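You operate a simulated robot arm through the tools that you are given. There is no shell and no other tool.

You are at the controls of a simulated two-armed robot. One attempt, no reset.

JOB
Try the size 16 bolt in the thread gauge, then rack it again.
Fine: turn it clockwise until its marker shows green; gauge cover shut at the end; leave the other bolts. Where these are worked on the way, their far stop is far enough and under half their travel is too little: gauge cover.

Only the result counts: the job must be done as asked and must still hold three seconds after the hand-in. Knocking over, shifting, dropping, spilling or breaking anything else fails it. Lids that push on must go on centred and level and be pressed home; caps that screw on are set level and turned clockwise until they are tight.

ROBOT AND FRAMES
Two 7-joint arms with fingered hands on one trunk that stands fixed in place. Base frame: the origin is at the foot of the trunk, x ahead of it, y to its left, z up; the work surface is at about z = 84. Units: cm, degrees, N and s.
The left shoulder is at [8, 24.1, 156.9], the right one opposite. With the tool pointing down near the work surface each hand reaches from about 10 to 94 cm from the base axis, measured 20 degrees to its own side. Payload 4.9 kg a hand.
Tool frame (each hand has its own): the origin (TCP) lies between the finger pads and is the grasp point; the fingertips stand 3.2 cm ahead of it; z points along the fingers, y is the line along which they close. The gripper opens to 20 cm; its body begins 8.9 cm behind the TCP. The gripper is a hand of 4 fingers: y runs from the thumb to the fingers, the wrist lies at [0, 0, -26.7] in the tool frame, and closing takes about 1.5 s.
Orientation is told as [roll, pitch, yaw] about the base's x, y, z axes, in that order, counted from this pose: with the fingers straight down and closing along the base's y, the tool's x points along the base's -x, its y along +y and its z along -z.

CONTROLS
- The arms move only by the tool play_rows. It takes "left_deltas", "right_deltas" or both (then of equal length, played together; a hand with none holds still); each is a list of rows, each a list of 6 numbers: the shift along the tool's x, y, z in m, then the turn, a rotation vector about the tool's x, y, z in degrees. In form: [[x, y, z, ax, ay, az], ...]. A call has 1 to 20 rows; each row shifts and turns the commanded pose from where the row before left it, along the tool's axes as they then stand. "left_claw" and "right_claw" are, for a hand that has rows, the gripper command, from -1 (shut) to 1 (fully open), values between in proportion, set as the call begins (left out, the last holds). A row lasts 0.2 s, in which the tool goes at most 5 cm and 8.6 degrees; a call with a longer step from one row to the next is refused whole, and so is a gripper value outside its range. A pose out of reach is approached as far as the arm can. The call stops where the force on the tool passes 50 N (or 10 N more than at its start, if that is more) or the arm is blocked; 0.2 s more then pass. The fingers move at their own pace (about 7.2 cm/s each) and stop on an object; they squeeze with about 24 N. The grip force told is the motor's: it shows also when the fingers shut on nothing. Time passes only in rows, and 0.2 s behind the last, so rows that do not move let the fingers close. It gives the time, the measured TCP pose, the force on the tool (base axes), the opening and the grip force at its end, in the units of the frame above (readings bear some noise), with the torque about the TCP (base axes, N m) and any sound that the robot's microphone picked up, and new pictures: "views" is both (left out), scene, wrist or none (wrist: the cameras of the hands that moved).
- Cameras (640 x 400 px; columns grow to the right, rows downward): "scene" is now at [9.9, 1.77, 171.16]; the picture's right is [0.25, -0.97, 0.00], its down [-0.82, -0.21, -0.54] and it looks along [0.52, 0.14, -0.84] (base axes); focal length 321 px, centre (320, 200). "left" rides on the left gripper at [-6.9, -6.9, -11.6] in its tool frame; the picture's right is [0.71, -0.71, 0.00], its down [0.54, 0.54, -0.64] and it looks along [0.46, 0.45, 0.77] (tool axes); focal length 226 px, centre (320, 200). "right" rides on the right gripper at [6.9, -6.9, -11.6] in its tool frame; the picture's right is [0.71, 0.71, 0.00], its down [-0.54, 0.54, -0.64] and it looks along [-0.45, 0.45, 0.77] (tool axes); focal length 226 px, centre (320, 200). There is no depth. A picture from a camera that has moved, and an enlarged one, comes with that camera's place and axes in the base frame and with its lens.
- slide_trunk(by): slides the trunk up (or, below 0, down) by that many cm; the arms and the scene camera ride with it, the base frame stays. It gives what a move gives, with no picture.
- curl_fingers(finger1, finger2, finger3, thumb_bend, hand): sets how far each is bent, from 0 (flat) to 1 (curled in); at 0.3 the hand is open as for a grip, at 0.7 the pads meet at the TCP. One left out holds its place. A second passes; each finger stops where it meets its share of the squeeze, and holds until it gets a number again. A gripper value or a shape takes the hand back. It gives what a move gives, with no picture; readings hold the bend of each and the force on the fingers (four entries, about 0 where the hand has none), thumb and palm.
- set_grasp(shape, hand): the hand has 4 fingers and takes this shape, open, in about a second: jaw (thumb against the fingers, like two jaws); tri (thumb and two fingers); tip (a fingertip pinch); poke (one finger out to press); point (the index stretched); flat (the hand flat); cup (the hand cupped); fist (a fist). The gripper value then closes the fingers along that shape, each until it touches; the sizes above hold for jaw. It gives what a move gives, with no picture.
- pan_tilt(pan, tilt): turns the head with the scene camera to pan (to the left, within 86 degrees either way) and tilt (down, from -29 to 69), counted from straight ahead of the robot. It gives what a move gives, and a new picture of the scene camera.
- close_up(camera, box): a new picture of the part [left, top, right, bottom] of that camera's present view, enlarged. The clock stands still meanwhile.
- sign_off(): hands the job in; it is judged then, once.

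Nothing tells you positions but the pictures and the camera data. Unless the task says otherwise, let go and move clear before handing in.

The tools are called after ">>>" as name(argument=value, ...) on one line, values as JSON. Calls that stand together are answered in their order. play_rows: Moves the arms, as the interface text tells. Its arguments: {"type":"object","properties":{"left_deltas":{"type":"array","items":{"type":"array","items":{"type":"number"}}},"left_claw":{"type":"number"},"right_deltas":{"type":"array","items":{"type":"array","items":{"type":"number"}}},"right_claw":{"type":"number"},"views":{"type":"string","enum":["both","scene","wrist","none"]}},"required":[]} The other tools are called the same way: slide_trunk (by) moves the trunk up or down; set_grasp (shape, hand) gives the hand a shape; curl_fingers (finger1, finger2, finger3, thumb_bend, hand) moves the fingers one by one; pan_tilt (pan, tilt) turns the head that bears the scene camera; close_up (camera, box) takes an enlarged picture of a part of a camera's view; sign_off () hands the job in.

At the start:

```text
time_s: 0.0
left_eef_pos: [41.25, 27.73, 115.39]
left_orientation: [-0.1, -0.1, 0.0]
left_contact_force: [0.1, -0.4, -0.1]
left_torque: [0.01, 0.0, 0.01]
left_finger_gap: 19.97
left_finger_force: 0.0
left_shape: jaw
left_bend: [0.3, 0.3, 0.3, 0.3]
left_finger forces: [0.0, 0.0, 0.0, 0.0, 0.0, 0.0]
right_eef_pos: [59.6, -18.68, 108.35]
right_orientation: [0.0, 0.0, 0.0]
right_contact_force: [0.8, 0.0, 0.5]
right_torque: [0.01, -0.01, -0.01]
right_finger_gap: 19.97
right_finger_force: 0.1
right_shape: jaw
right_bend: [0.3, 0.3, 0.3, 0.3]
right_finger forces: [0.0, 0.0, 0.0, 0.1, 0.0, 0.0]
trunk travel left (down, up): [-47.7, 36.3]
head pan, tilt (commanded): [14.7, 57.6]
```

scene: 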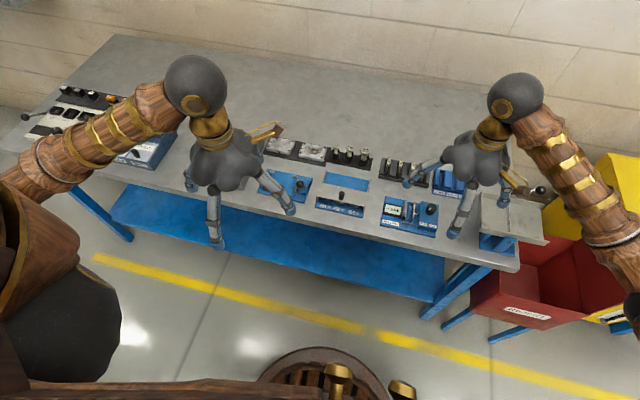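
right: 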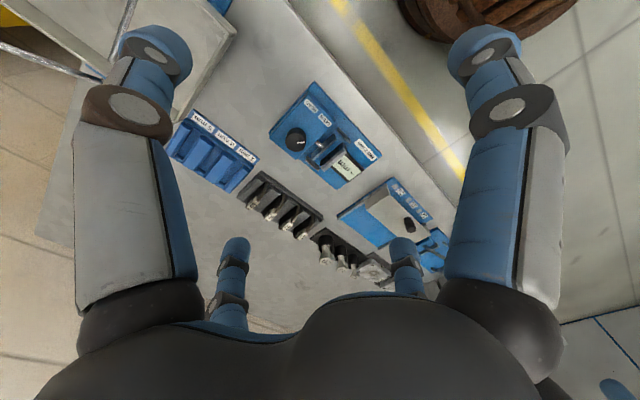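
left: 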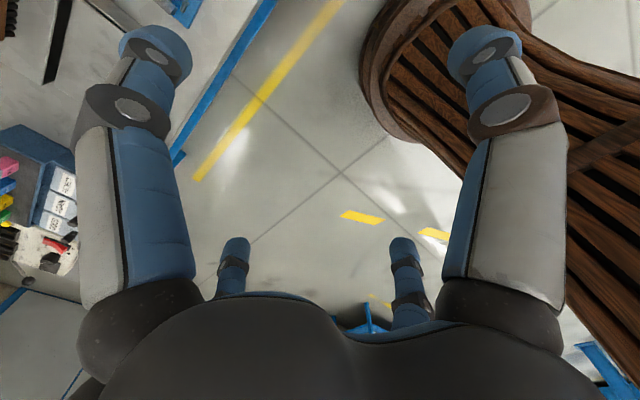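

I see a workbench with several blue devices, bolt racks and trays. I will take close-ups to identify the thread gauge, its cover and the size 16 bolt.

>>> close_up(camera="scene", box=[250, 120, 450, 245])

>>> close_up(camera="right", box=[140, 60, 460, 260])

>>> close_up(camera="scene", box=[370, 140, 550, 252])

>>> close_up(camera="scene", box=[10, 70, 210, 195])

```text
3.20 times, centred on (350, 182) of scene
camera zoom: at [9.9, 1.77, 171.16], right [0.25, -0.97, 0.0], down [-0.82, -0.21, -0.54], along [0.52, 0.14, -0.84], focal length 1028 px, centre (224, 256)
```

zoom: 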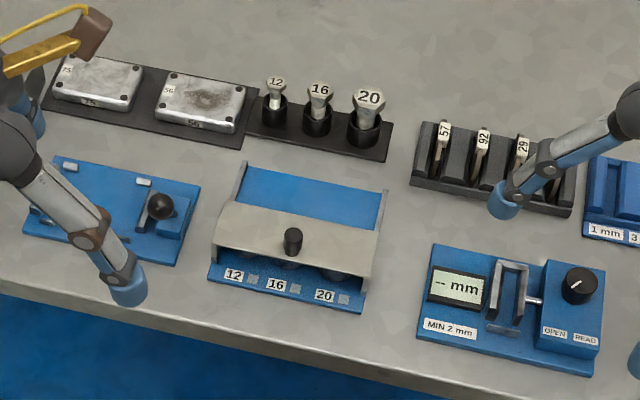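

```text
2.00 times, centred on (300, 160) of right
camera zoom: at [52.78, -25.53, 119.87], right [-0.71, 0.71, 0.0], down [0.54, 0.54, 0.64], along [0.45, 0.45, -0.77], focal length 452 px, centre (360, 280)
```

zoom: 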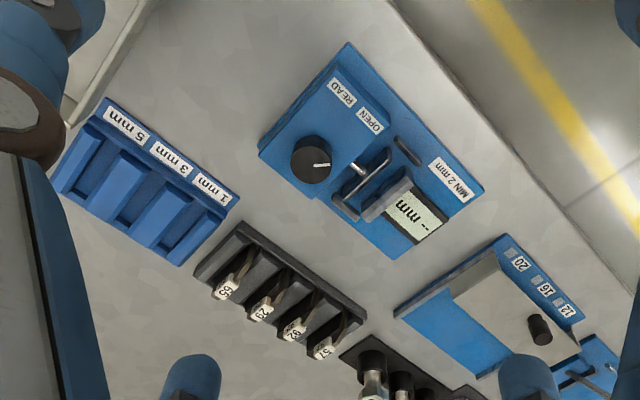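

```text
3.56 times, centred on (460, 196) of scene
camera zoom: at [9.9, 1.77, 171.16], right [0.25, -0.97, 0.0], down [-0.82, -0.21, -0.54], along [0.52, 0.14, -0.84], focal length 1142 px, centre (-178, 214)
```

zoom: 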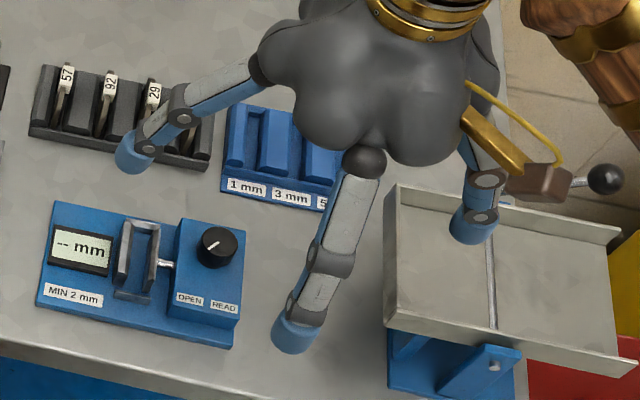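

```text
3.20 times, centred on (110, 132) of scene
camera zoom: at [9.9, 1.77, 171.16], right [0.25, -0.97, 0.0], down [-0.82, -0.21, -0.54], along [0.52, 0.14, -0.84], focal length 1028 px, centre (992, 416)
```

zoom: 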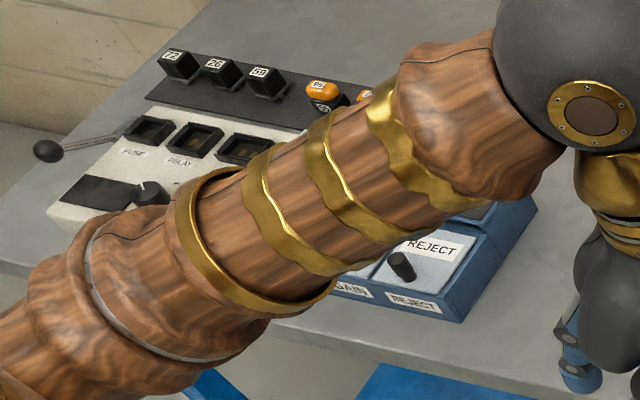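

>>> close_up(camera="scene", box=[320, 140, 384, 180])

>>> close_up(camera="scene", box=[304, 165, 384, 225])

```text
10.00 times, centred on (352, 160) of scene
camera zoom: at [9.9, 1.77, 171.16], right [0.25, -0.97, 0.0], down [-0.82, -0.21, -0.54], along [0.52, 0.14, -0.84], focal length 3211 px, centre (0, 600)
```

zoom: 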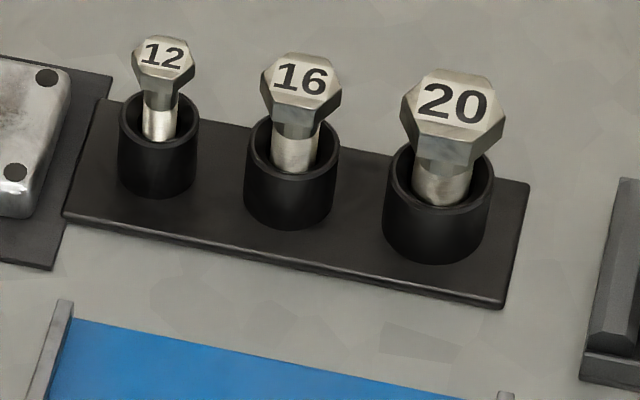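

```text
6.67 times, centred on (344, 195) of scene
camera zoom: at [9.9, 1.77, 171.16], right [0.25, -0.97, 0.0], down [-0.82, -0.21, -0.54], along [0.52, 0.14, -0.84], focal length 2141 px, centre (160, 233)
```

zoom: 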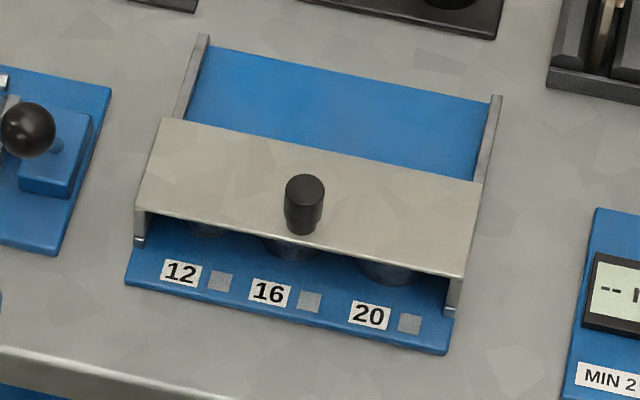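

The thread gauge has a sliding cover (x≈59.5–64.7, y≈1–16, knob near (60.7, 8.7, 93)) that should slide back along its rails, and the bolts are racked behind it at x≈81.5, with bolt 16 at y≈10.2. I'll try out the hand shapes on the left hand and lift the right hand clear first.

>>> play_rows(right_deltas=[[0, -0.03, -0.04, 0, 0, 0], [0, -0.03, -0.04, 0, 0, 0], [0, -0.03, -0.04, 0, 0, 0], [0, -0.02, 0, 0, 0, 0]], views="none")

>>> set_grasp(hand="left", shape="tip")

>>> close_up(camera="left", box=[0, 0, 640, 400])

>>> close_up(camera="scene", box=[120, 40, 400, 260])

```text
time_s: 1.0
left_eef_pos: [41.15, 27.58, 115.29]
left_orientation: [0.1, -0.1, 0.0]
left_contact_force: [-0.2, -0.3, 0.2]
left_torque: [0.01, 0.01, 0.0]
left_finger_gap: 19.99
left_finger_force: 0.0
left_shape: jaw
left_bend: [0.3, 0.3, 0.3, 0.3]
left_finger forces: [0.0, 0.0, 0.0, 0.0, 0.1, 0.1]
right_eef_pos: [59.47, -29.91, 120.3]
right_orientation: [0.0, 0.0, 0.0]
right_contact_force: [-0.1, 0.5, -0.3]
right_torque: [-0.04, 0.02, 0.02]
right_finger_gap: 19.97
right_finger_force: 0.1
right_shape: jaw
right_bend: [0.3, 0.3, 0.3, 0.3]
right_finger forces: [0.1, 0.0, 0.0, 0.0, 0.0, 0.1]
trunk travel left (down, up): [-47.7, 36.3]
head pan, tilt (commanded): [14.7, 57.6]
```

```text
time_s: 1.9
left_eef_pos: [41.22, 27.76, 115.3]
left_orientation: [0.0, 0.0, 0.0]
left_contact_force: [1.1, 0.6, -0.3]
left_torque: [0.01, 0.01, -0.01]
left_finger_gap: 19.99
left_finger_force: 0.0
left_shape: tip
left_bend: [0.16, 0.3, 0.16, 0.3]
left_finger forces: [0.0, 0.0, 0.1, 0.0, 0.0, 0.1]
right_eef_pos: [59.61, -29.69, 120.28]
right_orientation: [-0.1, 0.0, 0.0]
right_contact_force: [0.2, -0.2, -0.1]
right_torque: [-0.03, -0.01, 0.0]
right_finger_gap: 19.98
right_finger_force: 0.1
right_shape: jaw
right_bend: [0.3, 0.3, 0.3, 0.3]
right_finger forces: [0.0, 0.0, 0.0, 0.1, 0.0, 0.0]
trunk travel left (down, up): [-47.7, 36.3]
head pan, tilt (commanded): [14.7, 57.6]
```

```text
1.00 times, centred on (320, 200) of left (not enlarged: the box is as wide or as high as the picture)
camera zoom: at [48.16, 20.81, 127.02], right [-0.71, -0.71, 0.0], down [-0.54, 0.54, 0.64], along [-0.46, 0.45, -0.77], focal length 226 px, centre (320, 200)
```

zoom: 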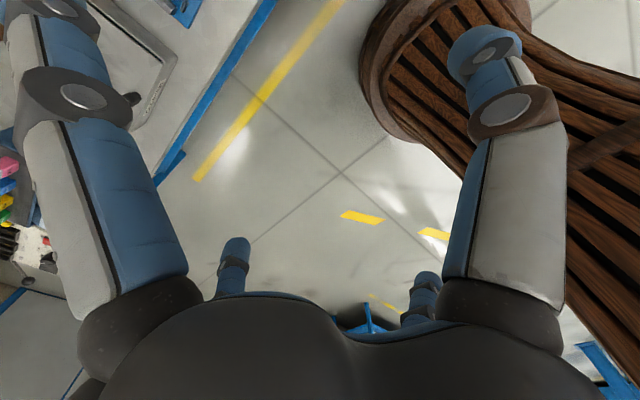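

```text
1.82 times, centred on (260, 150) of scene
camera zoom: at [9.91, 1.8, 171.16], right [0.25, -0.97, 0.0], down [-0.82, -0.21, -0.54], along [0.52, 0.14, -0.84], focal length 584 px, centre (429, 291)
```

zoom: 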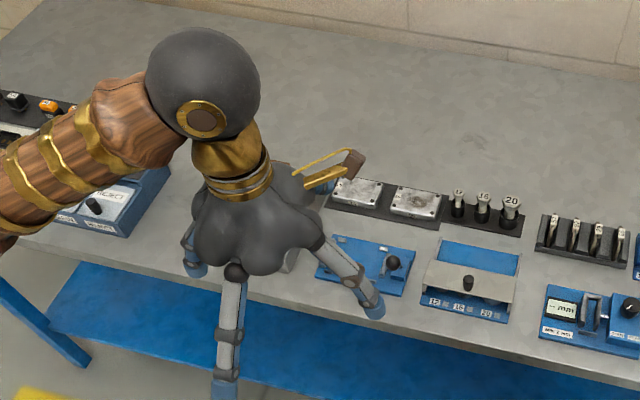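

The hand has four fingers in a cross: the thumb and finger 2 close along tool y, fingers 1 and 3 along tool x. I'll move the left hand above the cover knob and lay the thumb and finger 2 flat to look at a pinch between fingers 1 and 3.

>>> curl_fingers(hand="left", finger1=0.55, finger2=0.0, finger3=0.55, thumb_bend=0.0)

>>> play_rows(left_deltas=[[-0.03, -0.03, -0.01, 0, 0, 0], [-0.03, -0.03, 0, 0, 0, 0], [-0.03, -0.03, 0, 0, 0, 0], [-0.03, -0.03, 0, 0, 0, 0], [-0.03, -0.03, 0, 0, 0, 0], [-0.03, -0.03, 0, 0, 0, 0], [-0.01, -0.01, 0, 0, 0, 0]], views="both")

```text
time_s: 2.9
left_eef_pos: [41.32, 27.82, 115.21]
left_orientation: [0.0, -0.1, 0.1]
left_contact_force: [0.2, 0.2, 0.2]
left_torque: [0.0, 0.01, 0.0]
left_finger_gap: 13.71
left_finger_force: 0.2
left_shape: fingers
left_bend: [0.55, 0.01, 0.55, 0.0]
left_finger forces: [0.0, 0.0, 0.0, 0.1, 0.0, 0.0]
right_eef_pos: [59.6, -29.7, 120.4]
right_orientation: [0.0, 0.0, 0.0]
right_contact_force: [0.1, 0.9, -0.4]
right_torque: [0.05, 0.02, 0.03]
right_finger_gap: 19.99
right_finger_force: 0.0
right_shape: jaw
right_bend: [0.3, 0.3, 0.3, 0.3]
right_finger forces: [0.0, 0.0, 0.0, 0.1, 0.0, 0.0]
trunk travel left (down, up): [-47.7, 36.3]
head pan, tilt (commanded): [14.7, 57.6]
```

```text
time_s: 4.5
left_eef_pos: [46.53, 28.79, 110.75]
left_orientation: [-0.1, 0.0, 0.0]
left_contact_force: [0.0, 0.6, 0.0]
left_torque: [0.02, 0.01, -0.03]
left_finger_gap: 13.72
left_finger_force: 0.1
left_shape: fingers
left_bend: [0.55, 0.01, 0.55, 0.0]
left_finger forces: [0.0, 0.0, 0.1, 0.1, 0.0, 0.1]
left hand out of reach, approached as far as the arm can: row 1, 2, 3, 4, 5, 6, 7
right_eef_pos: [59.6, -29.65, 120.35]
right_orientation: [0.0, 0.1, 0.0]
right_contact_force: [0.8, -0.3, 0.2]
right_torque: [0.01, -0.01, 0.0]
right_finger_gap: 20.02
right_finger_force: 0.1
right_shape: jaw
right_bend: [0.3, 0.3, 0.3, 0.3]
right_finger forces: [0.1, 0.0, 0.1, 0.1, 0.1, 0.0]
trunk travel left (down, up): [-47.7, 36.3]
head pan, tilt (commanded): [14.7, 57.6]
camera scene: at [9.94, 1.76, 171.16], right [0.25, -0.97, 0.0], down [-0.82, -0.21, -0.53], along [0.52, 0.14, -0.84], focal length 321 px, centre (320, 200)
camera left: at [53.45, 21.88, 122.63], right [-0.71, -0.71, 0.0], down [-0.54, 0.54, 0.64], along [-0.46, 0.45, -0.77], focal length 226 px, centre (320, 200)
```

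scene: 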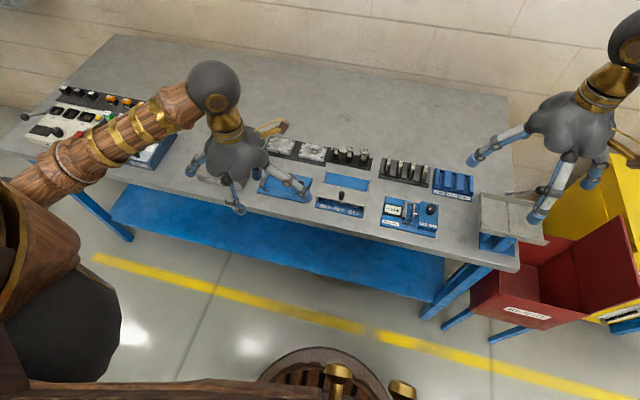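
left: 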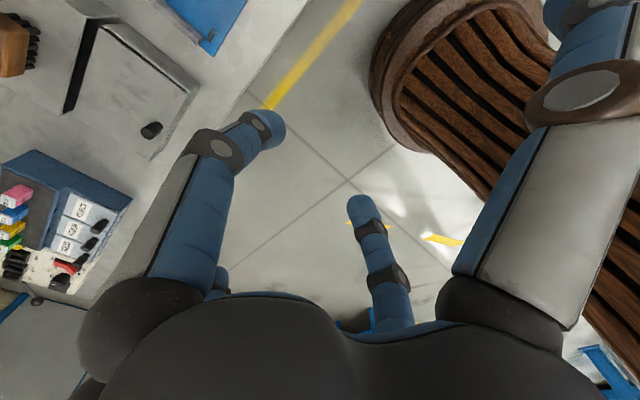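

The left arm reported being out of reach and crept off course. I'll check with a zero row where the command stands now.

>>> play_rows(left_deltas=[[0, 0, 0, 0, 0, 0], [0, 0, 0, 0, 0, 0], [0, 0, 0, 0, 0, 0]], views="none")

```text
time_s: 5.3
left_eef_pos: [46.53, 28.85, 111.08]
left_orientation: [0.0, 0.1, 0.1]
left_contact_force: [-0.2, 1.3, -0.1]
left_torque: [-0.02, -0.01, -0.04]
left_finger_gap: 13.71
left_finger_force: 0.0
left_shape: fingers
left_bend: [0.55, 0.01, 0.55, 0.0]
left_finger forces: [0.0, 0.1, 0.0, 0.0, 0.0, 0.0]
right_eef_pos: [59.77, -29.64, 120.31]
right_orientation: [0.0, 0.1, -0.1]
right_contact_force: [-0.5, -0.5, -0.4]
right_torque: [-0.02, 0.0, -0.01]
right_finger_gap: 20.0
right_finger_force: 0.0
right_shape: jaw
right_bend: [0.3, 0.3, 0.3, 0.3]
right_finger forces: [0.0, 0.0, 0.0, 0.1, 0.0, 0.0]
trunk travel left (down, up): [-47.7, 36.3]
head pan, tilt (commanded): [14.7, 57.6]
```

>>> play_rows(left_deltas=[[0, -0.03, 0, 0, 0, 0], [0, -0.03, 0, 0, 0, 0]], views="none")

>>> play_rows(left_deltas=[[-0.03, 0, 0, 0, 0, 0], [-0.03, 0, 0, 0, 0, 0]], views="none")

```text
time_s: 5.9
left_eef_pos: [44.1, 26.32, 109.47]
left_orientation: [-0.1, 0.0, 0.0]
left_contact_force: [0.6, 1.0, -0.2]
left_torque: [0.02, 0.04, -0.02]
left_finger_gap: 13.74
left_finger_force: 0.1
left_shape: fingers
left_bend: [0.55, 0.01, 0.55, 0.0]
left_finger forces: [0.1, 0.0, 0.1, 0.0, 0.0, 0.1]
left hand out of reach, approached as far as the arm can: row 1, 2
right_eef_pos: [59.49, -29.71, 120.34]
right_orientation: [0.0, 0.0, 0.0]
right_contact_force: [0.4, 0.0, 0.0]
right_torque: [0.02, -0.03, 0.02]
right_finger_gap: 20.0
right_finger_force: 0.0
right_shape: jaw
right_bend: [0.3, 0.3, 0.3, 0.3]
right_finger forces: [0.0, 0.1, 0.0, 0.1, 0.0, 0.1]
trunk travel left (down, up): [-47.7, 36.3]
head pan, tilt (commanded): [14.7, 57.6]
```

```text
time_s: 6.5
left_eef_pos: [47.33, 28.59, 108.37]
left_orientation: [0.1, 0.0, 0.0]
left_contact_force: [0.0, -0.3, -0.4]
left_torque: [0.03, -0.01, 0.03]
left_finger_gap: 13.73
left_finger_force: 0.0
left_shape: fingers
left_bend: [0.55, 0.01, 0.55, 0.0]
left_finger forces: [0.1, 0.0, 0.1, 0.0, 0.0, 0.0]
left hand out of reach, approached as far as the arm can: row 1, 2
right_eef_pos: [59.58, -29.62, 120.37]
right_orientation: [0.0, -0.1, -0.1]
right_contact_force: [-0.5, -0.2, 0.2]
right_torque: [0.01, 0.01, -0.02]
right_finger_gap: 19.98
right_finger_force: 0.0
right_shape: jaw
right_bend: [0.3, 0.3, 0.3, 0.3]
right_finger forces: [0.0, 0.1, 0.1, 0.0, 0.0, 0.0]
trunk travel left (down, up): [-47.7, 36.3]
head pan, tilt (commanded): [14.7, 57.6]
```

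>>> play_rows(left_deltas=[[0, 0, 0.03, 0, 0, 0], [0, 0, 0.03, 0, 0, 0]], views="none")

>>> play_rows(left_deltas=[[-0.03, -0.02, 0, 0, 0, 0], [-0.03, -0.02, 0, 0, 0, 0]], views="scene")

```text
time_s: 7.1
left_eef_pos: [47.33, 28.34, 102.44]
left_orientation: [0.0, 0.0, 0.0]
left_contact_force: [0.7, 0.0, -0.8]
left_torque: [0.02, -0.01, 0.02]
left_finger_gap: 13.73
left_finger_force: 0.1
left_shape: fingers
left_bend: [0.55, 0.01, 0.55, 0.0]
left_finger forces: [0.0, 0.1, 0.0, 0.0, 0.0, 0.0]
right_eef_pos: [59.62, -29.65, 120.35]
right_orientation: [0.0, 0.0, 0.0]
right_contact_force: [-0.2, -0.6, 0.3]
right_torque: [0.03, -0.04, 0.02]
right_finger_gap: 19.99
right_finger_force: 0.0
right_shape: jaw
right_bend: [0.3, 0.3, 0.3, 0.3]
right_finger forces: [0.0, 0.1, 0.0, 0.0, 0.1, 0.1]
trunk travel left (down, up): [-47.7, 36.3]
head pan, tilt (commanded): [14.7, 57.6]
```

```text
time_s: 7.7
left_eef_pos: [49.25, 27.16, 102.52]
left_orientation: [0.0, 0.0, 0.0]
left_contact_force: [0.0, 0.6, 0.2]
left_torque: [0.0, -0.03, -0.02]
left_finger_gap: 13.7
left_finger_force: 0.0
left_shape: fingers
left_bend: [0.55, 0.01, 0.55, 0.0]
left_finger forces: [0.0, 0.0, 0.0, 0.0, 0.0, 0.0]
left hand out of reach, approached as far as the arm can: row 1, 2
right_eef_pos: [59.62, -29.7, 120.39]
right_orientation: [0.0, 0.0, 0.0]
right_contact_force: [0.4, -0.4, 0.0]
right_torque: [0.0, 0.0, 0.01]
right_finger_gap: 20.0
right_finger_force: 0.2
right_shape: jaw
right_bend: [0.3, 0.3, 0.3, 0.3]
right_finger forces: [0.0, 0.0, 0.0, 0.1, 0.0, 0.0]
trunk travel left (down, up): [-47.7, 36.3]
head pan, tilt (commanded): [14.7, 57.6]
camera scene: at [9.81, 1.82, 171.17], right [0.25, -0.97, 0.0], down [-0.82, -0.22, -0.54], along [0.52, 0.14, -0.84], focal length 321 px, centre (320, 200)
```

scene: 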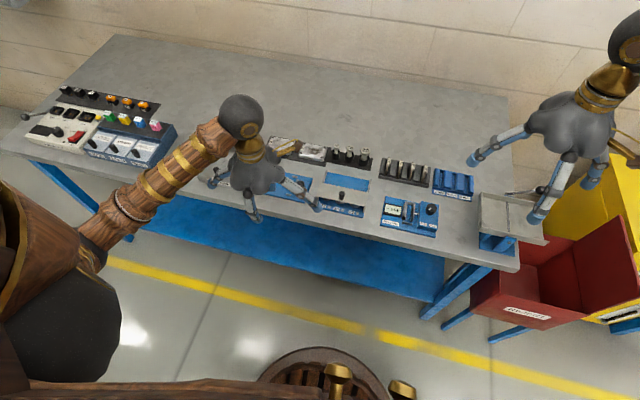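

The left arm seems to be held by a wrist limit that relaxes as the hand gets lower relative to the shoulder. I'll raise the trunk so that the shoulders stand higher above the work and try again.

>>> slide_trunk(by=15)

>>> play_rows(left_deltas=[[0, 0, 0.03, 0, 0, 0], [0, 0, 0.03, 0, 0, 0], [0, 0, 0.03, 0, 0, 0]], views="none")

>>> play_rows(left_deltas=[[-0.03, -0.02, 0, 0, 0, 0], [-0.03, -0.02, 0, 0, 0, 0]], views="scene")

```text
time_s: 9.4
left_eef_pos: [49.32, 27.09, 117.52]
left_orientation: [0.0, -0.1, 0.1]
left_contact_force: [-0.1, 0.1, 0.1]
left_torque: [-0.03, 0.0, -0.02]
left_finger_gap: 13.69
left_finger_force: 0.1
left_shape: fingers
left_bend: [0.55, 0.01, 0.55, 0.0]
left_finger forces: [0.1, 0.0, 0.1, 0.0, 0.0, 0.0]
right_eef_pos: [59.59, -29.7, 135.22]
right_orientation: [0.0, 0.0, -0.1]
right_contact_force: [0.6, 0.1, 0.3]
right_torque: [0.0, 0.01, -0.04]
right_finger_gap: 20.01
right_finger_force: 0.0
right_shape: jaw
right_bend: [0.3, 0.3, 0.3, 0.3]
right_finger forces: [0.1, 0.0, 0.1, 0.1, 0.0, 0.0]
trunk travel left (down, up): [-62.7, 21.3]
head pan, tilt (commanded): [14.7, 57.6]
```

```text
time_s: 10.2
left_eef_pos: [49.27, 27.11, 108.46]
left_orientation: [0.2, 0.0, 0.0]
left_contact_force: [0.3, -0.1, -0.6]
left_torque: [0.04, -0.02, -0.02]
left_finger_gap: 13.73
left_finger_force: 0.1
left_shape: fingers
left_bend: [0.55, 0.01, 0.55, 0.0]
left_finger forces: [0.0, 0.0, 0.1, 0.1, 0.0, 0.0]
right_eef_pos: [59.61, -29.83, 135.34]
right_orientation: [0.0, 0.0, 0.0]
right_contact_force: [0.4, -0.1, 0.1]
right_torque: [0.03, -0.01, 0.03]
right_finger_gap: 20.0
right_finger_force: 0.1
right_shape: jaw
right_bend: [0.3, 0.3, 0.3, 0.3]
right_finger forces: [0.0, 0.0, 0.1, 0.0, 0.1, 0.0]
trunk travel left (down, up): [-62.7, 21.3]
head pan, tilt (commanded): [14.7, 57.6]
```

```text
time_s: 10.8
left_eef_pos: [52.63, 24.07, 107.85]
left_orientation: [0.0, -0.1, 0.0]
left_contact_force: [0.5, -0.8, -0.3]
left_torque: [0.02, -0.01, 0.01]
left_finger_gap: 13.72
left_finger_force: 0.1
left_shape: fingers
left_bend: [0.55, 0.01, 0.55, 0.0]
left_finger forces: [0.0, 0.1, 0.0, 0.0, 0.1, 0.1]
left hand out of reach, approached as far as the arm can: row 2
right_eef_pos: [59.79, -29.75, 135.21]
right_orientation: [0.0, 0.1, 0.1]
right_contact_force: [0.4, -0.2, -0.1]
right_torque: [0.01, 0.0, 0.02]
right_finger_gap: 19.99
right_finger_force: 0.0
right_shape: jaw
right_bend: [0.3, 0.3, 0.3, 0.3]
right_finger forces: [0.1, 0.0, 0.0, 0.1, 0.0, 0.0]
trunk travel left (down, up): [-62.7, 21.3]
head pan, tilt (commanded): [14.7, 57.6]
camera scene: at [9.99, 1.63, 186.16], right [0.25, -0.97, 0.0], down [-0.82, -0.21, -0.54], along [0.52, 0.14, -0.84], focal length 321 px, centre (320, 200)
```

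scene: 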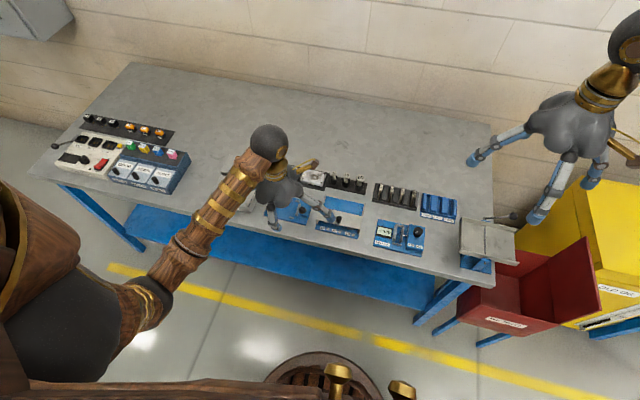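

>>> play_rows(left_deltas=[[0, 0, 0.03, 0, 0, 0], [0, 0, 0.03, 0, 0, 0]], views="none")

>>> play_rows(left_deltas=[[-0.02, -0.03, 0, 0, 0, 0], [-0.02, -0.03, 0, 0, 0, 0], [-0.02, -0.03, 0, 0, 0, 0]], views="scene")

```text
time_s: 11.4
left_eef_pos: [52.81, 23.99, 101.71]
left_orientation: [0.1, 0.0, 0.1]
left_contact_force: [0.4, -0.4, 1.0]
left_torque: [0.01, -0.01, 0.01]
left_finger_gap: 13.73
left_finger_force: 0.1
left_shape: fingers
left_bend: [0.55, 0.01, 0.55, 0.0]
left_finger forces: [0.0, 0.1, 0.1, 0.0, 0.1, 0.0]
right_eef_pos: [59.58, -29.76, 135.27]
right_orientation: [-0.1, 0.0, 0.0]
right_contact_force: [-0.5, -0.3, 0.0]
right_torque: [0.06, -0.04, 0.0]
right_finger_gap: 19.98
right_finger_force: 0.1
right_shape: jaw
right_bend: [0.3, 0.3, 0.3, 0.3]
right_finger forces: [0.0, 0.1, 0.1, 0.1, 0.0, 0.0]
trunk travel left (down, up): [-62.7, 21.3]
head pan, tilt (commanded): [14.7, 57.6]
```

```text
time_s: 12.2
left_eef_pos: [58.56, 14.29, 101.88]
left_orientation: [0.2, 0.0, -0.9]
left_contact_force: [5.4, 3.6, 5.4]
left_torque: [-0.46, 0.52, 0.1]
left_finger_gap: 13.71
left_finger_force: 0.1
left_shape: fingers
left_bend: [0.55, 0.0, 0.55, 0.0]
left_finger forces: [0.0, 0.0, 0.1, 0.1, 0.1, 0.0]
left hand out of reach, approached as far as the arm can: row 1
right_eef_pos: [59.64, -30.09, 135.18]
right_orientation: [0.1, 0.0, 0.0]
right_contact_force: [-0.2, -0.6, 0.3]
right_torque: [0.03, -0.07, 0.01]
right_finger_gap: 20.02
right_finger_force: 0.0
right_shape: jaw
right_bend: [0.3, 0.3, 0.3, 0.3]
right_finger forces: [0.1, 0.0, 0.1, 0.0, 0.1, 0.1]
trunk travel left (down, up): [-62.7, 21.3]
head pan, tilt (commanded): [14.7, 57.6]
camera scene: at [9.95, 1.34, 186.19], right [0.25, -0.97, 0.0], down [-0.82, -0.21, -0.54], along [0.52, 0.14, -0.84], focal length 321 px, centre (320, 200)
```

scene: 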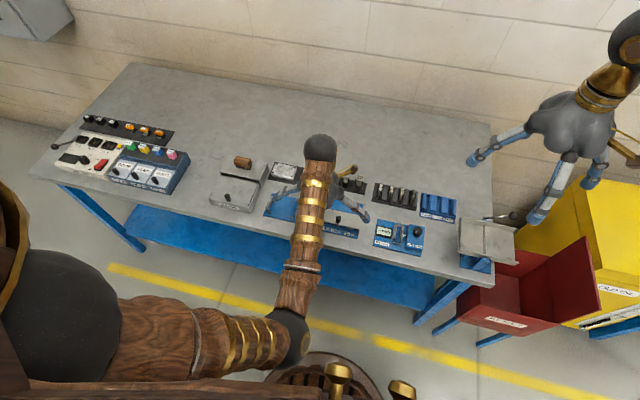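

>>> play_rows(left_deltas=[[0, 0, 0, 0, 0, 0], [0, 0, 0, 0, 0, 0]], views="wrist")

>>> pan_tilt(pan=15, tilt=69)

```text
time_s: 12.8
left_eef_pos: [58.58, 15.06, 101.82]
left_orientation: [0.1, 0.0, 0.0]
left_contact_force: [0.2, 0.2, -0.1]
left_torque: [0.05, -0.01, 0.01]
left_finger_gap: 13.72
left_finger_force: 0.0
left_shape: fingers
left_bend: [0.55, 0.0, 0.55, 0.0]
left_finger forces: [0.0, 0.1, 0.1, 0.0, 0.0, 0.0]
right_eef_pos: [59.52, -29.89, 135.22]
right_orientation: [0.1, 0.0, 0.0]
right_contact_force: [0.5, 1.2, -0.2]
right_torque: [0.0, 0.0, 0.0]
right_finger_gap: 19.96
right_finger_force: 0.0
right_shape: jaw
right_bend: [0.3, 0.3, 0.3, 0.3]
right_finger forces: [0.0, 0.0, 0.0, 0.1, 0.1, 0.0]
trunk travel left (down, up): [-62.7, 21.3]
head pan, tilt (commanded): [14.7, 57.6]
camera left: at [65.52, 8.06, 113.53], right [-0.71, -0.71, 0.0], down [-0.54, 0.54, 0.64], along [-0.45, 0.46, -0.77], focal length 226 px, centre (320, 200)
```

left: 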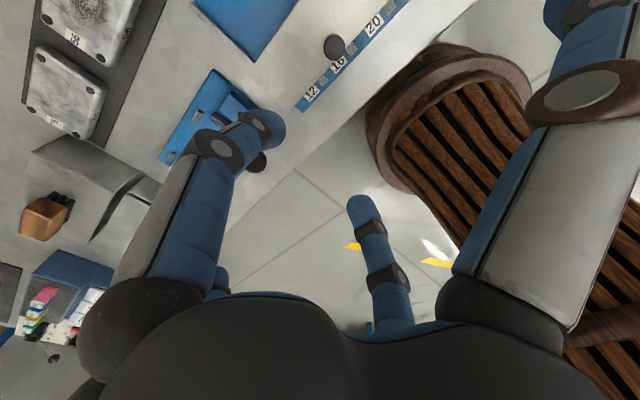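

```text
time_s: 13.6
left_eef_pos: [58.69, 15.13, 101.7]
left_orientation: [0.1, 0.0, 0.0]
left_contact_force: [0.3, 0.0, 0.3]
left_torque: [0.02, 0.02, 0.02]
left_finger_gap: 13.75
left_finger_force: 0.0
left_shape: fingers
left_bend: [0.55, 0.0, 0.55, 0.0]
left_finger forces: [0.1, 0.0, 0.0, 0.0, 0.1, 0.0]
right_eef_pos: [59.53, -29.75, 135.19]
right_orientation: [0.0, -0.1, -0.1]
right_contact_force: [-0.5, 0.3, -0.1]
right_torque: [0.02, 0.02, 0.0]
right_finger_gap: 20.0
right_finger_force: 0.0
right_shape: jaw
right_bend: [0.3, 0.3, 0.3, 0.3]
right_finger forces: [0.1, 0.0, 0.0, 0.1, 0.0, 0.1]
trunk travel left (down, up): [-62.7, 21.3]
head pan, tilt (commanded): [15.0, 68.8]
camera scene: at [8.65, 1.36, 184.95], right [0.26, -0.97, 0.0], down [-0.9, -0.24, -0.36], along [0.35, 0.09, -0.93], focal length 321 px, centre (320, 200)
```

scene: 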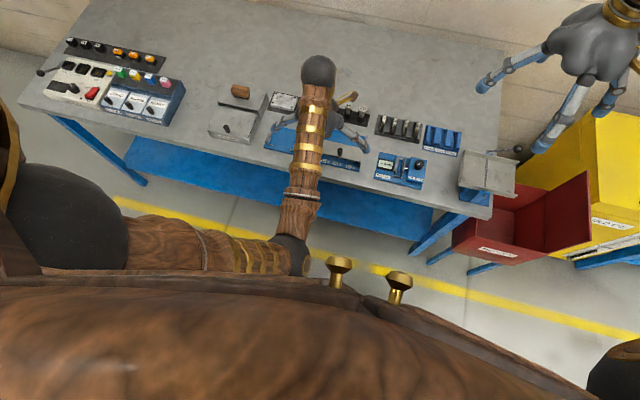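

The left arm flipped its elbow to the front of the trunk and now blocks the view, so I'll bring it back to its side and try the right arm instead.

>>> play_rows(left_deltas=[[0.03, 0.03, 0, 0, 0, 0], [0.03, 0.03, 0, 0, 0, 0], [0.03, 0.03, 0, 0, 0, 0], [0.03, 0.03, 0, 0, 0, 0], [0.02, 0.03, 0, 0, 0, 0], [0.02, 0.03, 0, 0, 0, 0]], views="scene")

```text
time_s: 15.0
left_eef_pos: [42.56, 33.24, 101.69]
left_orientation: [0.0, 0.0, 0.0]
left_contact_force: [0.4, -0.6, -0.3]
left_torque: [-0.02, 0.03, 0.01]
left_finger_gap: 13.72
left_finger_force: 0.0
left_shape: fingers
left_bend: [0.55, 0.0, 0.55, 0.0]
left_finger forces: [0.1, 0.1, 0.0, 0.0, 0.0, 0.1]
right_eef_pos: [59.42, -29.68, 135.43]
right_orientation: [0.1, 0.0, 0.1]
right_contact_force: [0.9, 0.4, 0.8]
right_torque: [0.01, -0.01, 0.03]
right_finger_gap: 20.0
right_finger_force: 0.0
right_shape: jaw
right_bend: [0.3, 0.3, 0.3, 0.3]
right_finger forces: [0.1, 0.0, 0.1, 0.0, 0.0, 0.1]
trunk travel left (down, up): [-62.7, 21.3]
head pan, tilt (commanded): [15.0, 68.8]
camera scene: at [8.54, 1.49, 184.95], right [0.26, -0.97, 0.0], down [-0.9, -0.24, -0.36], along [0.35, 0.09, -0.93], focal length 321 px, centre (320, 200)
```

scene: 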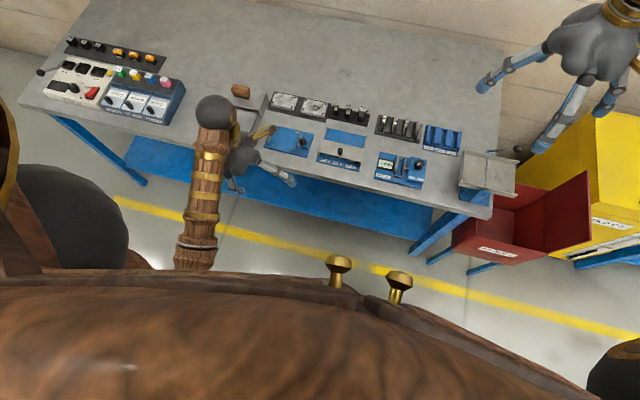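

>>> play_rows(right_deltas=[[0, 0.03, 0.03, 0, 0, 0], [0, 0.03, 0.03, 0, 0, 0], [0, 0.03, 0.03, 0, 0, 0], [0, 0.03, 0.03, 0, 0, 0], [0, 0.03, 0.03, 0, 0, 0], [0, 0.03, 0.03, 0, 0, 0]], views="none")

>>> pan_tilt(pan=10, tilt=58)

```text
time_s: 16.4
left_eef_pos: [42.57, 33.27, 101.7]
left_orientation: [0.0, 0.0, 0.0]
left_contact_force: [0.5, -0.1, -0.2]
left_torque: [0.01, -0.01, -0.01]
left_finger_gap: 13.75
left_finger_force: 0.0
left_shape: fingers
left_bend: [0.55, 0.0, 0.55, 0.0]
left_finger forces: [0.0, 0.1, 0.0, 0.0, 0.0, 0.0]
right_eef_pos: [59.59, -11.52, 117.29]
right_orientation: [-0.1, 0.0, 0.0]
right_contact_force: [-0.3, 1.4, 0.2]
right_torque: [0.0, -0.02, 0.0]
right_finger_gap: 19.96
right_finger_force: 0.0
right_shape: jaw
right_bend: [0.3, 0.3, 0.3, 0.3]
right_finger forces: [0.1, 0.1, 0.1, 0.0, 0.0, 0.1]
trunk travel left (down, up): [-62.7, 21.3]
head pan, tilt (commanded): [15.0, 68.8]
```

```text
time_s: 17.1
left_eef_pos: [42.56, 33.09, 101.83]
left_orientation: [0.0, 0.0, 0.0]
left_contact_force: [-0.6, -1.2, 0.7]
left_torque: [-0.01, -0.01, 0.0]
left_finger_gap: 13.75
left_finger_force: 0.0
left_shape: fingers
left_bend: [0.55, 0.0, 0.55, 0.0]
left_finger forces: [0.0, 0.1, 0.0, 0.0, 0.0, 0.0]
right_eef_pos: [59.59, -11.64, 117.23]
right_orientation: [0.0, 0.0, 0.1]
right_contact_force: [0.1, -0.1, -0.8]
right_torque: [-0.01, -0.02, 0.02]
right_finger_gap: 19.98
right_finger_force: 0.1
right_shape: jaw
right_bend: [0.3, 0.3, 0.3, 0.3]
right_finger forces: [0.1, 0.0, 0.1, 0.1, 0.1, 0.0]
trunk travel left (down, up): [-62.7, 21.3]
head pan, tilt (commanded): [10.0, 58.0]
camera scene: at [9.97, 1.22, 186.11], right [0.17, -0.98, 0.0], down [-0.84, -0.15, -0.53], along [0.52, 0.09, -0.85], focal length 321 px, centre (320, 200)
```

scene: 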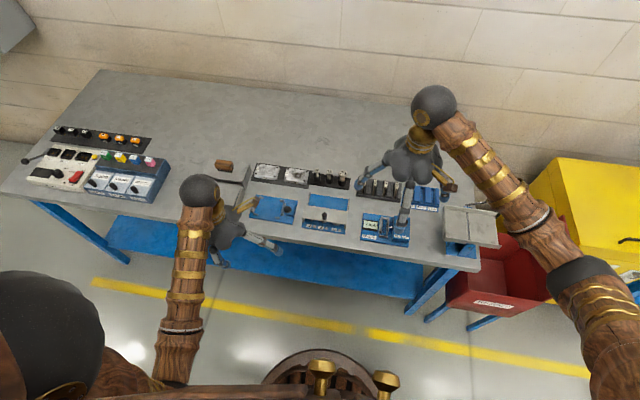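

The right arm is in a good posture with its elbow out to the side. I'll prepare its fingers (1 and 3 half bent, 2 and thumb flat) and bring it above the gauge knob.

>>> curl_fingers(hand="right", finger1=0.6, finger2=0.0, finger3=0.6, thumb_bend=0.0)

>>> play_rows(right_deltas=[[-0.002, 0.034, 0.02, 0, 0, 0], [-0.002, 0.034, 0.02, 0, 0, 0], [-0.002, 0.034, 0.02, 0, 0, 0], [-0.002, 0.034, 0.02, 0, 0, 0], [-0.002, 0.034, 0.02, 0, 0, 0], [-0.002, 0.034, 0.02, 0, 0, 0]], views="both")

```text
time_s: 18.1
left_eef_pos: [42.57, 33.16, 101.68]
left_orientation: [0.0, 0.1, -0.1]
left_contact_force: [-0.5, 0.1, 0.2]
left_torque: [-0.02, 0.02, -0.01]
left_finger_gap: 13.74
left_finger_force: 0.1
left_shape: fingers
left_bend: [0.55, 0.0, 0.55, 0.0]
left_finger forces: [0.1, 0.0, 0.0, 0.1, 0.1, 0.0]
right_eef_pos: [59.77, -11.59, 117.23]
right_orientation: [0.0, -0.1, 0.1]
right_contact_force: [-0.1, 0.4, -0.3]
right_torque: [-0.01, 0.0, -0.04]
right_finger_gap: 13.33
right_finger_force: 0.0
right_shape: fingers
right_bend: [0.6, 0.01, 0.6, 0.0]
right_finger forces: [0.0, 0.0, 0.0, 0.0, 0.0, 0.0]
trunk travel left (down, up): [-62.7, 21.3]
head pan, tilt (commanded): [10.0, 58.0]
```

```text
time_s: 19.5
left_eef_pos: [42.64, 33.28, 101.72]
left_orientation: [-0.1, 0.1, 0.0]
left_contact_force: [-1.0, 0.4, -1.6]
left_torque: [0.01, 0.04, -0.03]
left_finger_gap: 13.74
left_finger_force: 0.1
left_shape: fingers
left_bend: [0.55, 0.0, 0.55, 0.0]
left_finger forces: [0.0, 0.0, 0.0, 0.0, 0.0, 0.0]
right_eef_pos: [60.92, 8.7, 105.2]
right_orientation: [-0.1, 0.0, 0.0]
right_contact_force: [0.3, 0.4, 0.2]
right_torque: [-0.04, 0.07, -0.01]
right_finger_gap: 13.34
right_finger_force: 0.0
right_shape: fingers
right_bend: [0.6, 0.01, 0.6, 0.0]
right_finger forces: [0.0, 0.0, 0.1, 0.0, 0.1, 0.0]
trunk travel left (down, up): [-62.7, 21.3]
head pan, tilt (commanded): [10.0, 58.0]
camera scene: at [10.0, 1.41, 186.12], right [0.17, -0.98, 0.0], down [-0.84, -0.15, -0.53], along [0.52, 0.09, -0.85], focal length 321 px, centre (320, 200)
camera right: at [54.04, 1.93, 116.89], right [-0.71, 0.71, 0.0], down [0.54, 0.54, 0.64], along [0.45, 0.45, -0.77], focal length 226 px, centre (320, 200)
```

scene: 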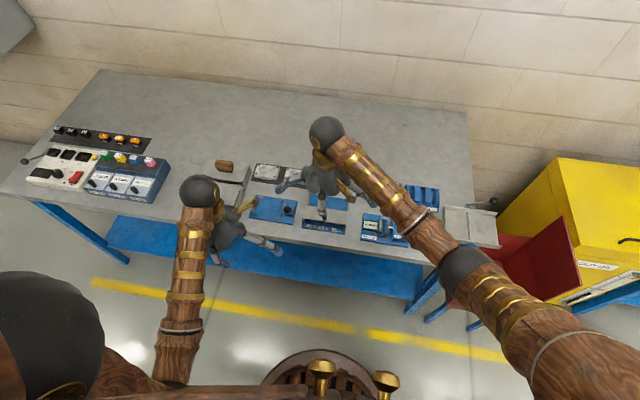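
right: 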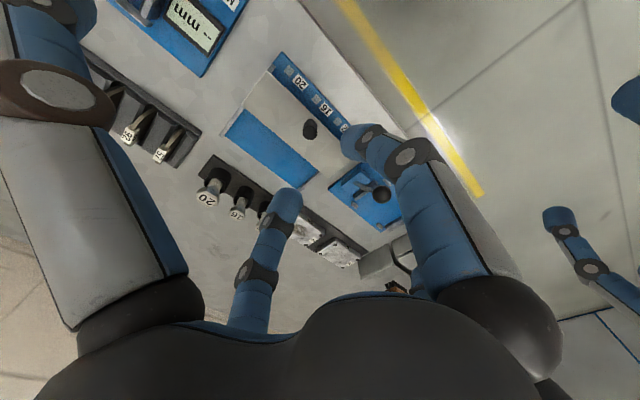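

The right arm reaches the gauge easily. I'll look closely from both cameras to align the fingers with the knob.

>>> close_up(camera="right", box=[180, 40, 440, 240])

>>> close_up(camera="scene", box=[260, 140, 390, 240])

```text
2.00 times, centred on (310, 140) of right
camera zoom: at [54.04, 1.93, 116.89], right [-0.71, 0.71, 0.0], down [0.54, 0.54, 0.64], along [0.45, 0.45, -0.77], focal length 452 px, centre (340, 320)
```

zoom: 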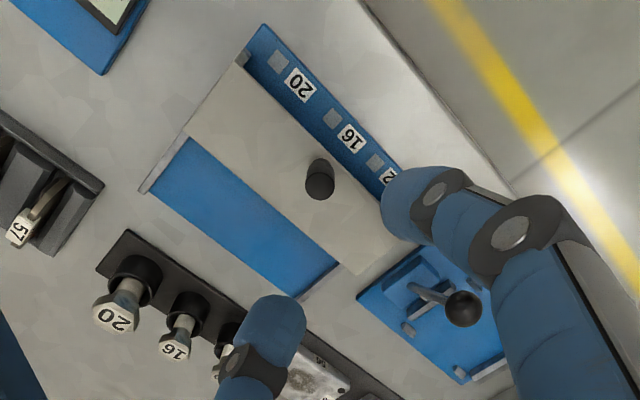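

```text
4.00 times, centred on (325, 190) of scene
camera zoom: at [10.0, 1.41, 186.12], right [0.17, -0.98, 0.0], down [-0.84, -0.15, -0.53], along [0.52, 0.09, -0.85], focal length 1284 px, centre (300, 240)
```

zoom: 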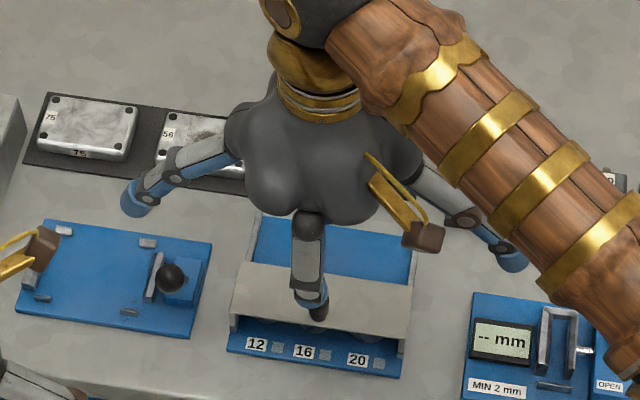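

I estimate the knob at about (62.0, 8.6) with its top at z≈93 and the cover top at z≈90. I'll centre the two fingers over the knob and descend partway, then check.

>>> play_rows(right_deltas=[[-0.004, 0, 0.02, 0, 0, 0], [-0.004, 0, 0.02, 0, 0, 0], [-0.003, 0, 0.02, 0, 0, 0], [0, 0, 0.02, 0, 0, 0]], views="none")

>>> close_up(camera="right", box=[180, 40, 440, 240])

>>> close_up(camera="scene", box=[280, 160, 370, 240])

```text
time_s: 20.5
left_eef_pos: [42.74, 33.17, 101.71]
left_orientation: [0.0, 0.0, 0.0]
left_contact_force: [0.5, -0.4, -0.2]
left_torque: [-0.06, 0.02, -0.03]
left_finger_gap: 13.72
left_finger_force: 0.0
left_shape: fingers
left_bend: [0.55, 0.0, 0.55, 0.0]
left_finger forces: [0.0, 0.0, 0.0, 0.0, 0.0, 0.0]
right_eef_pos: [61.75, 8.58, 97.33]
right_orientation: [0.0, 0.0, 0.0]
right_contact_force: [-0.1, -0.1, 0.0]
right_torque: [0.0, -0.01, 0.0]
right_finger_gap: 13.34
right_finger_force: 0.1
right_shape: fingers
right_bend: [0.6, 0.01, 0.6, 0.0]
right_finger forces: [0.0, 0.0, 0.0, 0.1, 0.0, 0.0]
trunk travel left (down, up): [-62.7, 21.3]
head pan, tilt (commanded): [10.0, 58.0]
```

```text
2.00 times, centred on (310, 140) of right
camera zoom: at [54.96, 1.85, 108.9], right [-0.71, 0.71, 0.0], down [0.54, 0.54, 0.64], along [0.45, 0.45, -0.77], focal length 452 px, centre (340, 320)
```

zoom: 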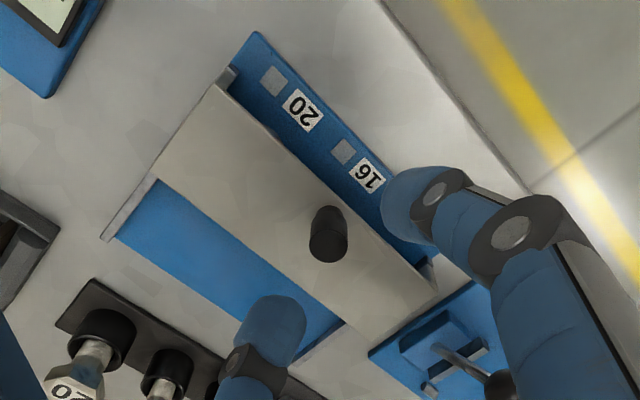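

```text
5.00 times, centred on (325, 200) of scene
camera zoom: at [9.98, 1.2, 186.12], right [0.17, -0.98, 0.0], down [-0.84, -0.15, -0.53], along [0.52, 0.09, -0.85], focal length 1606 px, centre (295, 200)
```

zoom: 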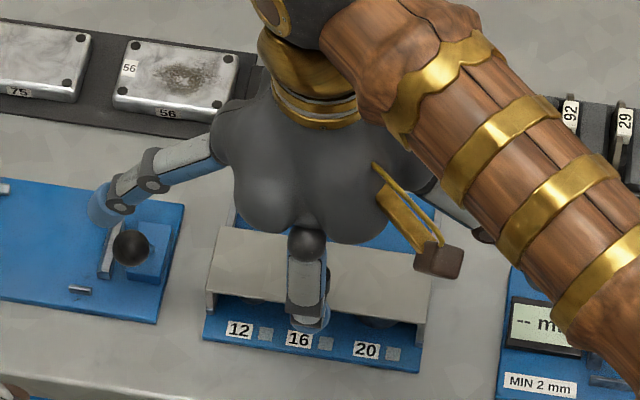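

The flat finger would come too close to the ball lever of the neighbouring device if I descend like this. I'll back up and inspect the "poke" shape as a slimmer way to push the knob.

>>> play_rows(right_deltas=[[0, 0, -0.04, 0, 0, 0], [0, 0, -0.04, 0, 0, 0], [0, 0, -0.02, 0, 0, 0]], views="none")

>>> set_grasp(hand="right", shape="poke")

>>> close_up(camera="right", box=[0, 0, 640, 400])

>>> close_up(camera="scene", box=[270, 130, 390, 240])

```text
time_s: 21.3
left_eef_pos: [42.68, 33.19, 101.7]
left_orientation: [0.0, 0.0, 0.0]
left_contact_force: [-0.2, 0.6, 0.6]
left_torque: [-0.01, -0.01, -0.01]
left_finger_gap: 13.72
left_finger_force: 0.1
left_shape: fingers
left_bend: [0.55, 0.0, 0.55, 0.0]
left_finger forces: [0.1, 0.0, 0.0, 0.0, 0.1, 0.0]
right_eef_pos: [61.81, 8.6, 107.28]
right_orientation: [-0.1, 0.1, 0.0]
right_contact_force: [-0.5, -0.5, 0.9]
right_torque: [0.02, -0.01, -0.02]
right_finger_gap: 13.31
right_finger_force: 0.0
right_shape: fingers
right_bend: [0.6, 0.01, 0.6, 0.0]
right_finger forces: [0.0, 0.1, 0.1, 0.0, 0.0, 0.0]
trunk travel left (down, up): [-62.7, 21.3]
head pan, tilt (commanded): [10.0, 58.0]
```

```text
time_s: 22.2
left_eef_pos: [42.65, 33.11, 101.79]
left_orientation: [0.0, -0.1, 0.1]
left_contact_force: [0.1, 0.0, 0.0]
left_torque: [0.0, 0.01, 0.05]
left_finger_gap: 13.74
left_finger_force: 0.1
left_shape: fingers
left_bend: [0.55, 0.0, 0.55, 0.0]
left_finger forces: [0.0, 0.0, 0.0, 0.0, 0.0, 0.0]
right_eef_pos: [61.68, 8.61, 107.25]
right_orientation: [0.0, -0.1, 0.0]
right_contact_force: [0.1, 0.5, -0.4]
right_torque: [-0.04, -0.01, -0.04]
right_finger_gap: 0.0
right_finger_force: 0.1
right_shape: poke
right_bend: [1.0, 1.0, 1.0, 0.81]
right_finger forces: [0.1, 0.1, 0.0, 0.1, 0.0, 0.0]
trunk travel left (down, up): [-62.7, 21.3]
head pan, tilt (commanded): [10.0, 58.0]
```

```text
1.00 times, centred on (320, 200) of right (not enlarged: the box is as wide or as high as the picture)
camera zoom: at [54.93, 1.85, 118.91], right [-0.71, 0.71, 0.0], down [0.54, 0.54, 0.64], along [0.45, 0.45, -0.77], focal length 226 px, centre (320, 200)
```

zoom: 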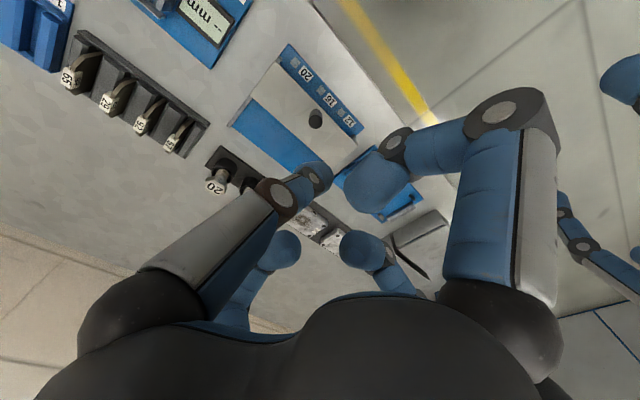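

```text
3.64 times, centred on (330, 185) of scene
camera zoom: at [9.97, 1.2, 186.12], right [0.17, -0.98, 0.0], down [-0.84, -0.15, -0.53], along [0.52, 0.09, -0.85], focal length 1168 px, centre (284, 254)
```

zoom: 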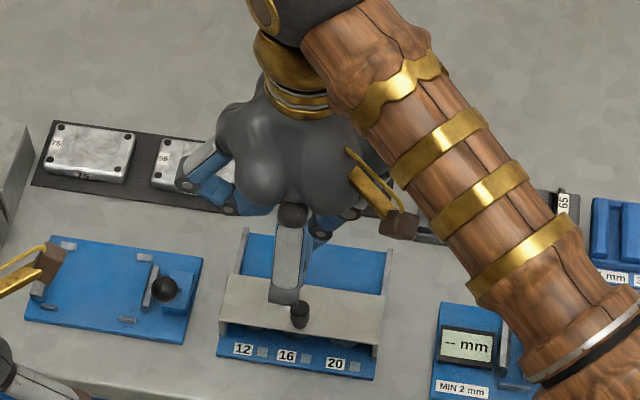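

In poke shape the thumb tip stands near the tool axis about 3 cm below the other curled fingers, which suits pushing the knob. I'll move in front of the knob (x≈58.3) and descend to z≈97 to check.

>>> play_rows(right_deltas=[[0.017, 0.001, 0.02, 0, 0, 0], [0.017, 0.001, 0.03, 0, 0, 0], [0, 0.001, 0.03, 0, 0, 0], [0, 0, 0.02, 0, 0, 0]], views="none")

>>> close_up(camera="right", box=[180, 40, 440, 240])

>>> close_up(camera="scene", box=[280, 160, 370, 240])

```text
time_s: 23.2
left_eef_pos: [42.62, 33.14, 101.78]
left_orientation: [0.0, 0.0, -0.1]
left_contact_force: [-0.4, 0.7, -0.3]
left_torque: [0.03, 0.0, 0.0]
left_finger_gap: 13.71
left_finger_force: 0.0
left_shape: fingers
left_bend: [0.55, 0.0, 0.55, 0.0]
left_finger forces: [0.0, 0.0, 0.1, 0.1, 0.1, 0.1]
right_eef_pos: [58.35, 8.94, 97.38]
right_orientation: [-0.1, 0.0, 0.0]
right_contact_force: [-0.3, 0.4, -0.9]
right_torque: [0.0, 0.05, 0.0]
right_finger_gap: 0.02
right_finger_force: 0.1
right_shape: poke
right_bend: [1.0, 1.0, 1.0, 0.81]
right_finger forces: [0.1, 0.0, 0.0, 0.0, 0.0, 0.0]
trunk travel left (down, up): [-62.7, 21.3]
head pan, tilt (commanded): [10.0, 58.0]
```

```text
2.00 times, centred on (310, 140) of right
camera zoom: at [51.57, 2.2, 108.92], right [-0.71, 0.71, 0.0], down [0.54, 0.54, 0.64], along [0.45, 0.45, -0.77], focal length 452 px, centre (340, 320)
```

zoom: 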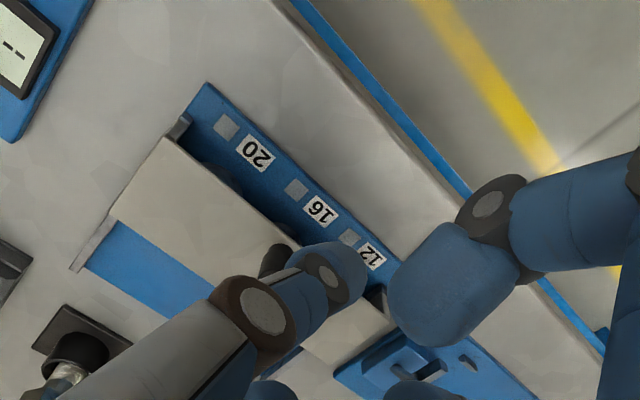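

```text
5.00 times, centred on (325, 200) of scene
camera zoom: at [10.01, 1.23, 186.12], right [0.17, -0.98, 0.0], down [-0.84, -0.15, -0.53], along [0.52, 0.09, -0.85], focal length 1606 px, centre (295, 200)
```

zoom: 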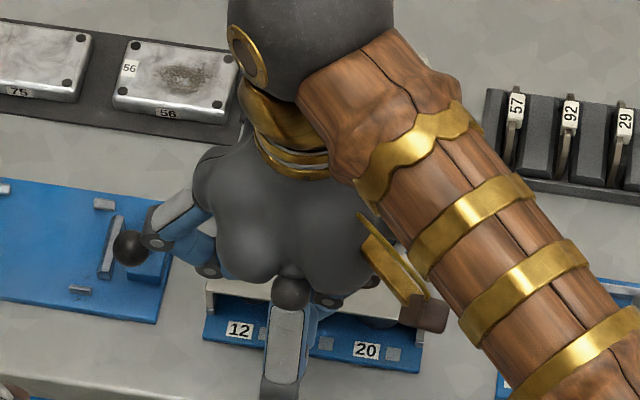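

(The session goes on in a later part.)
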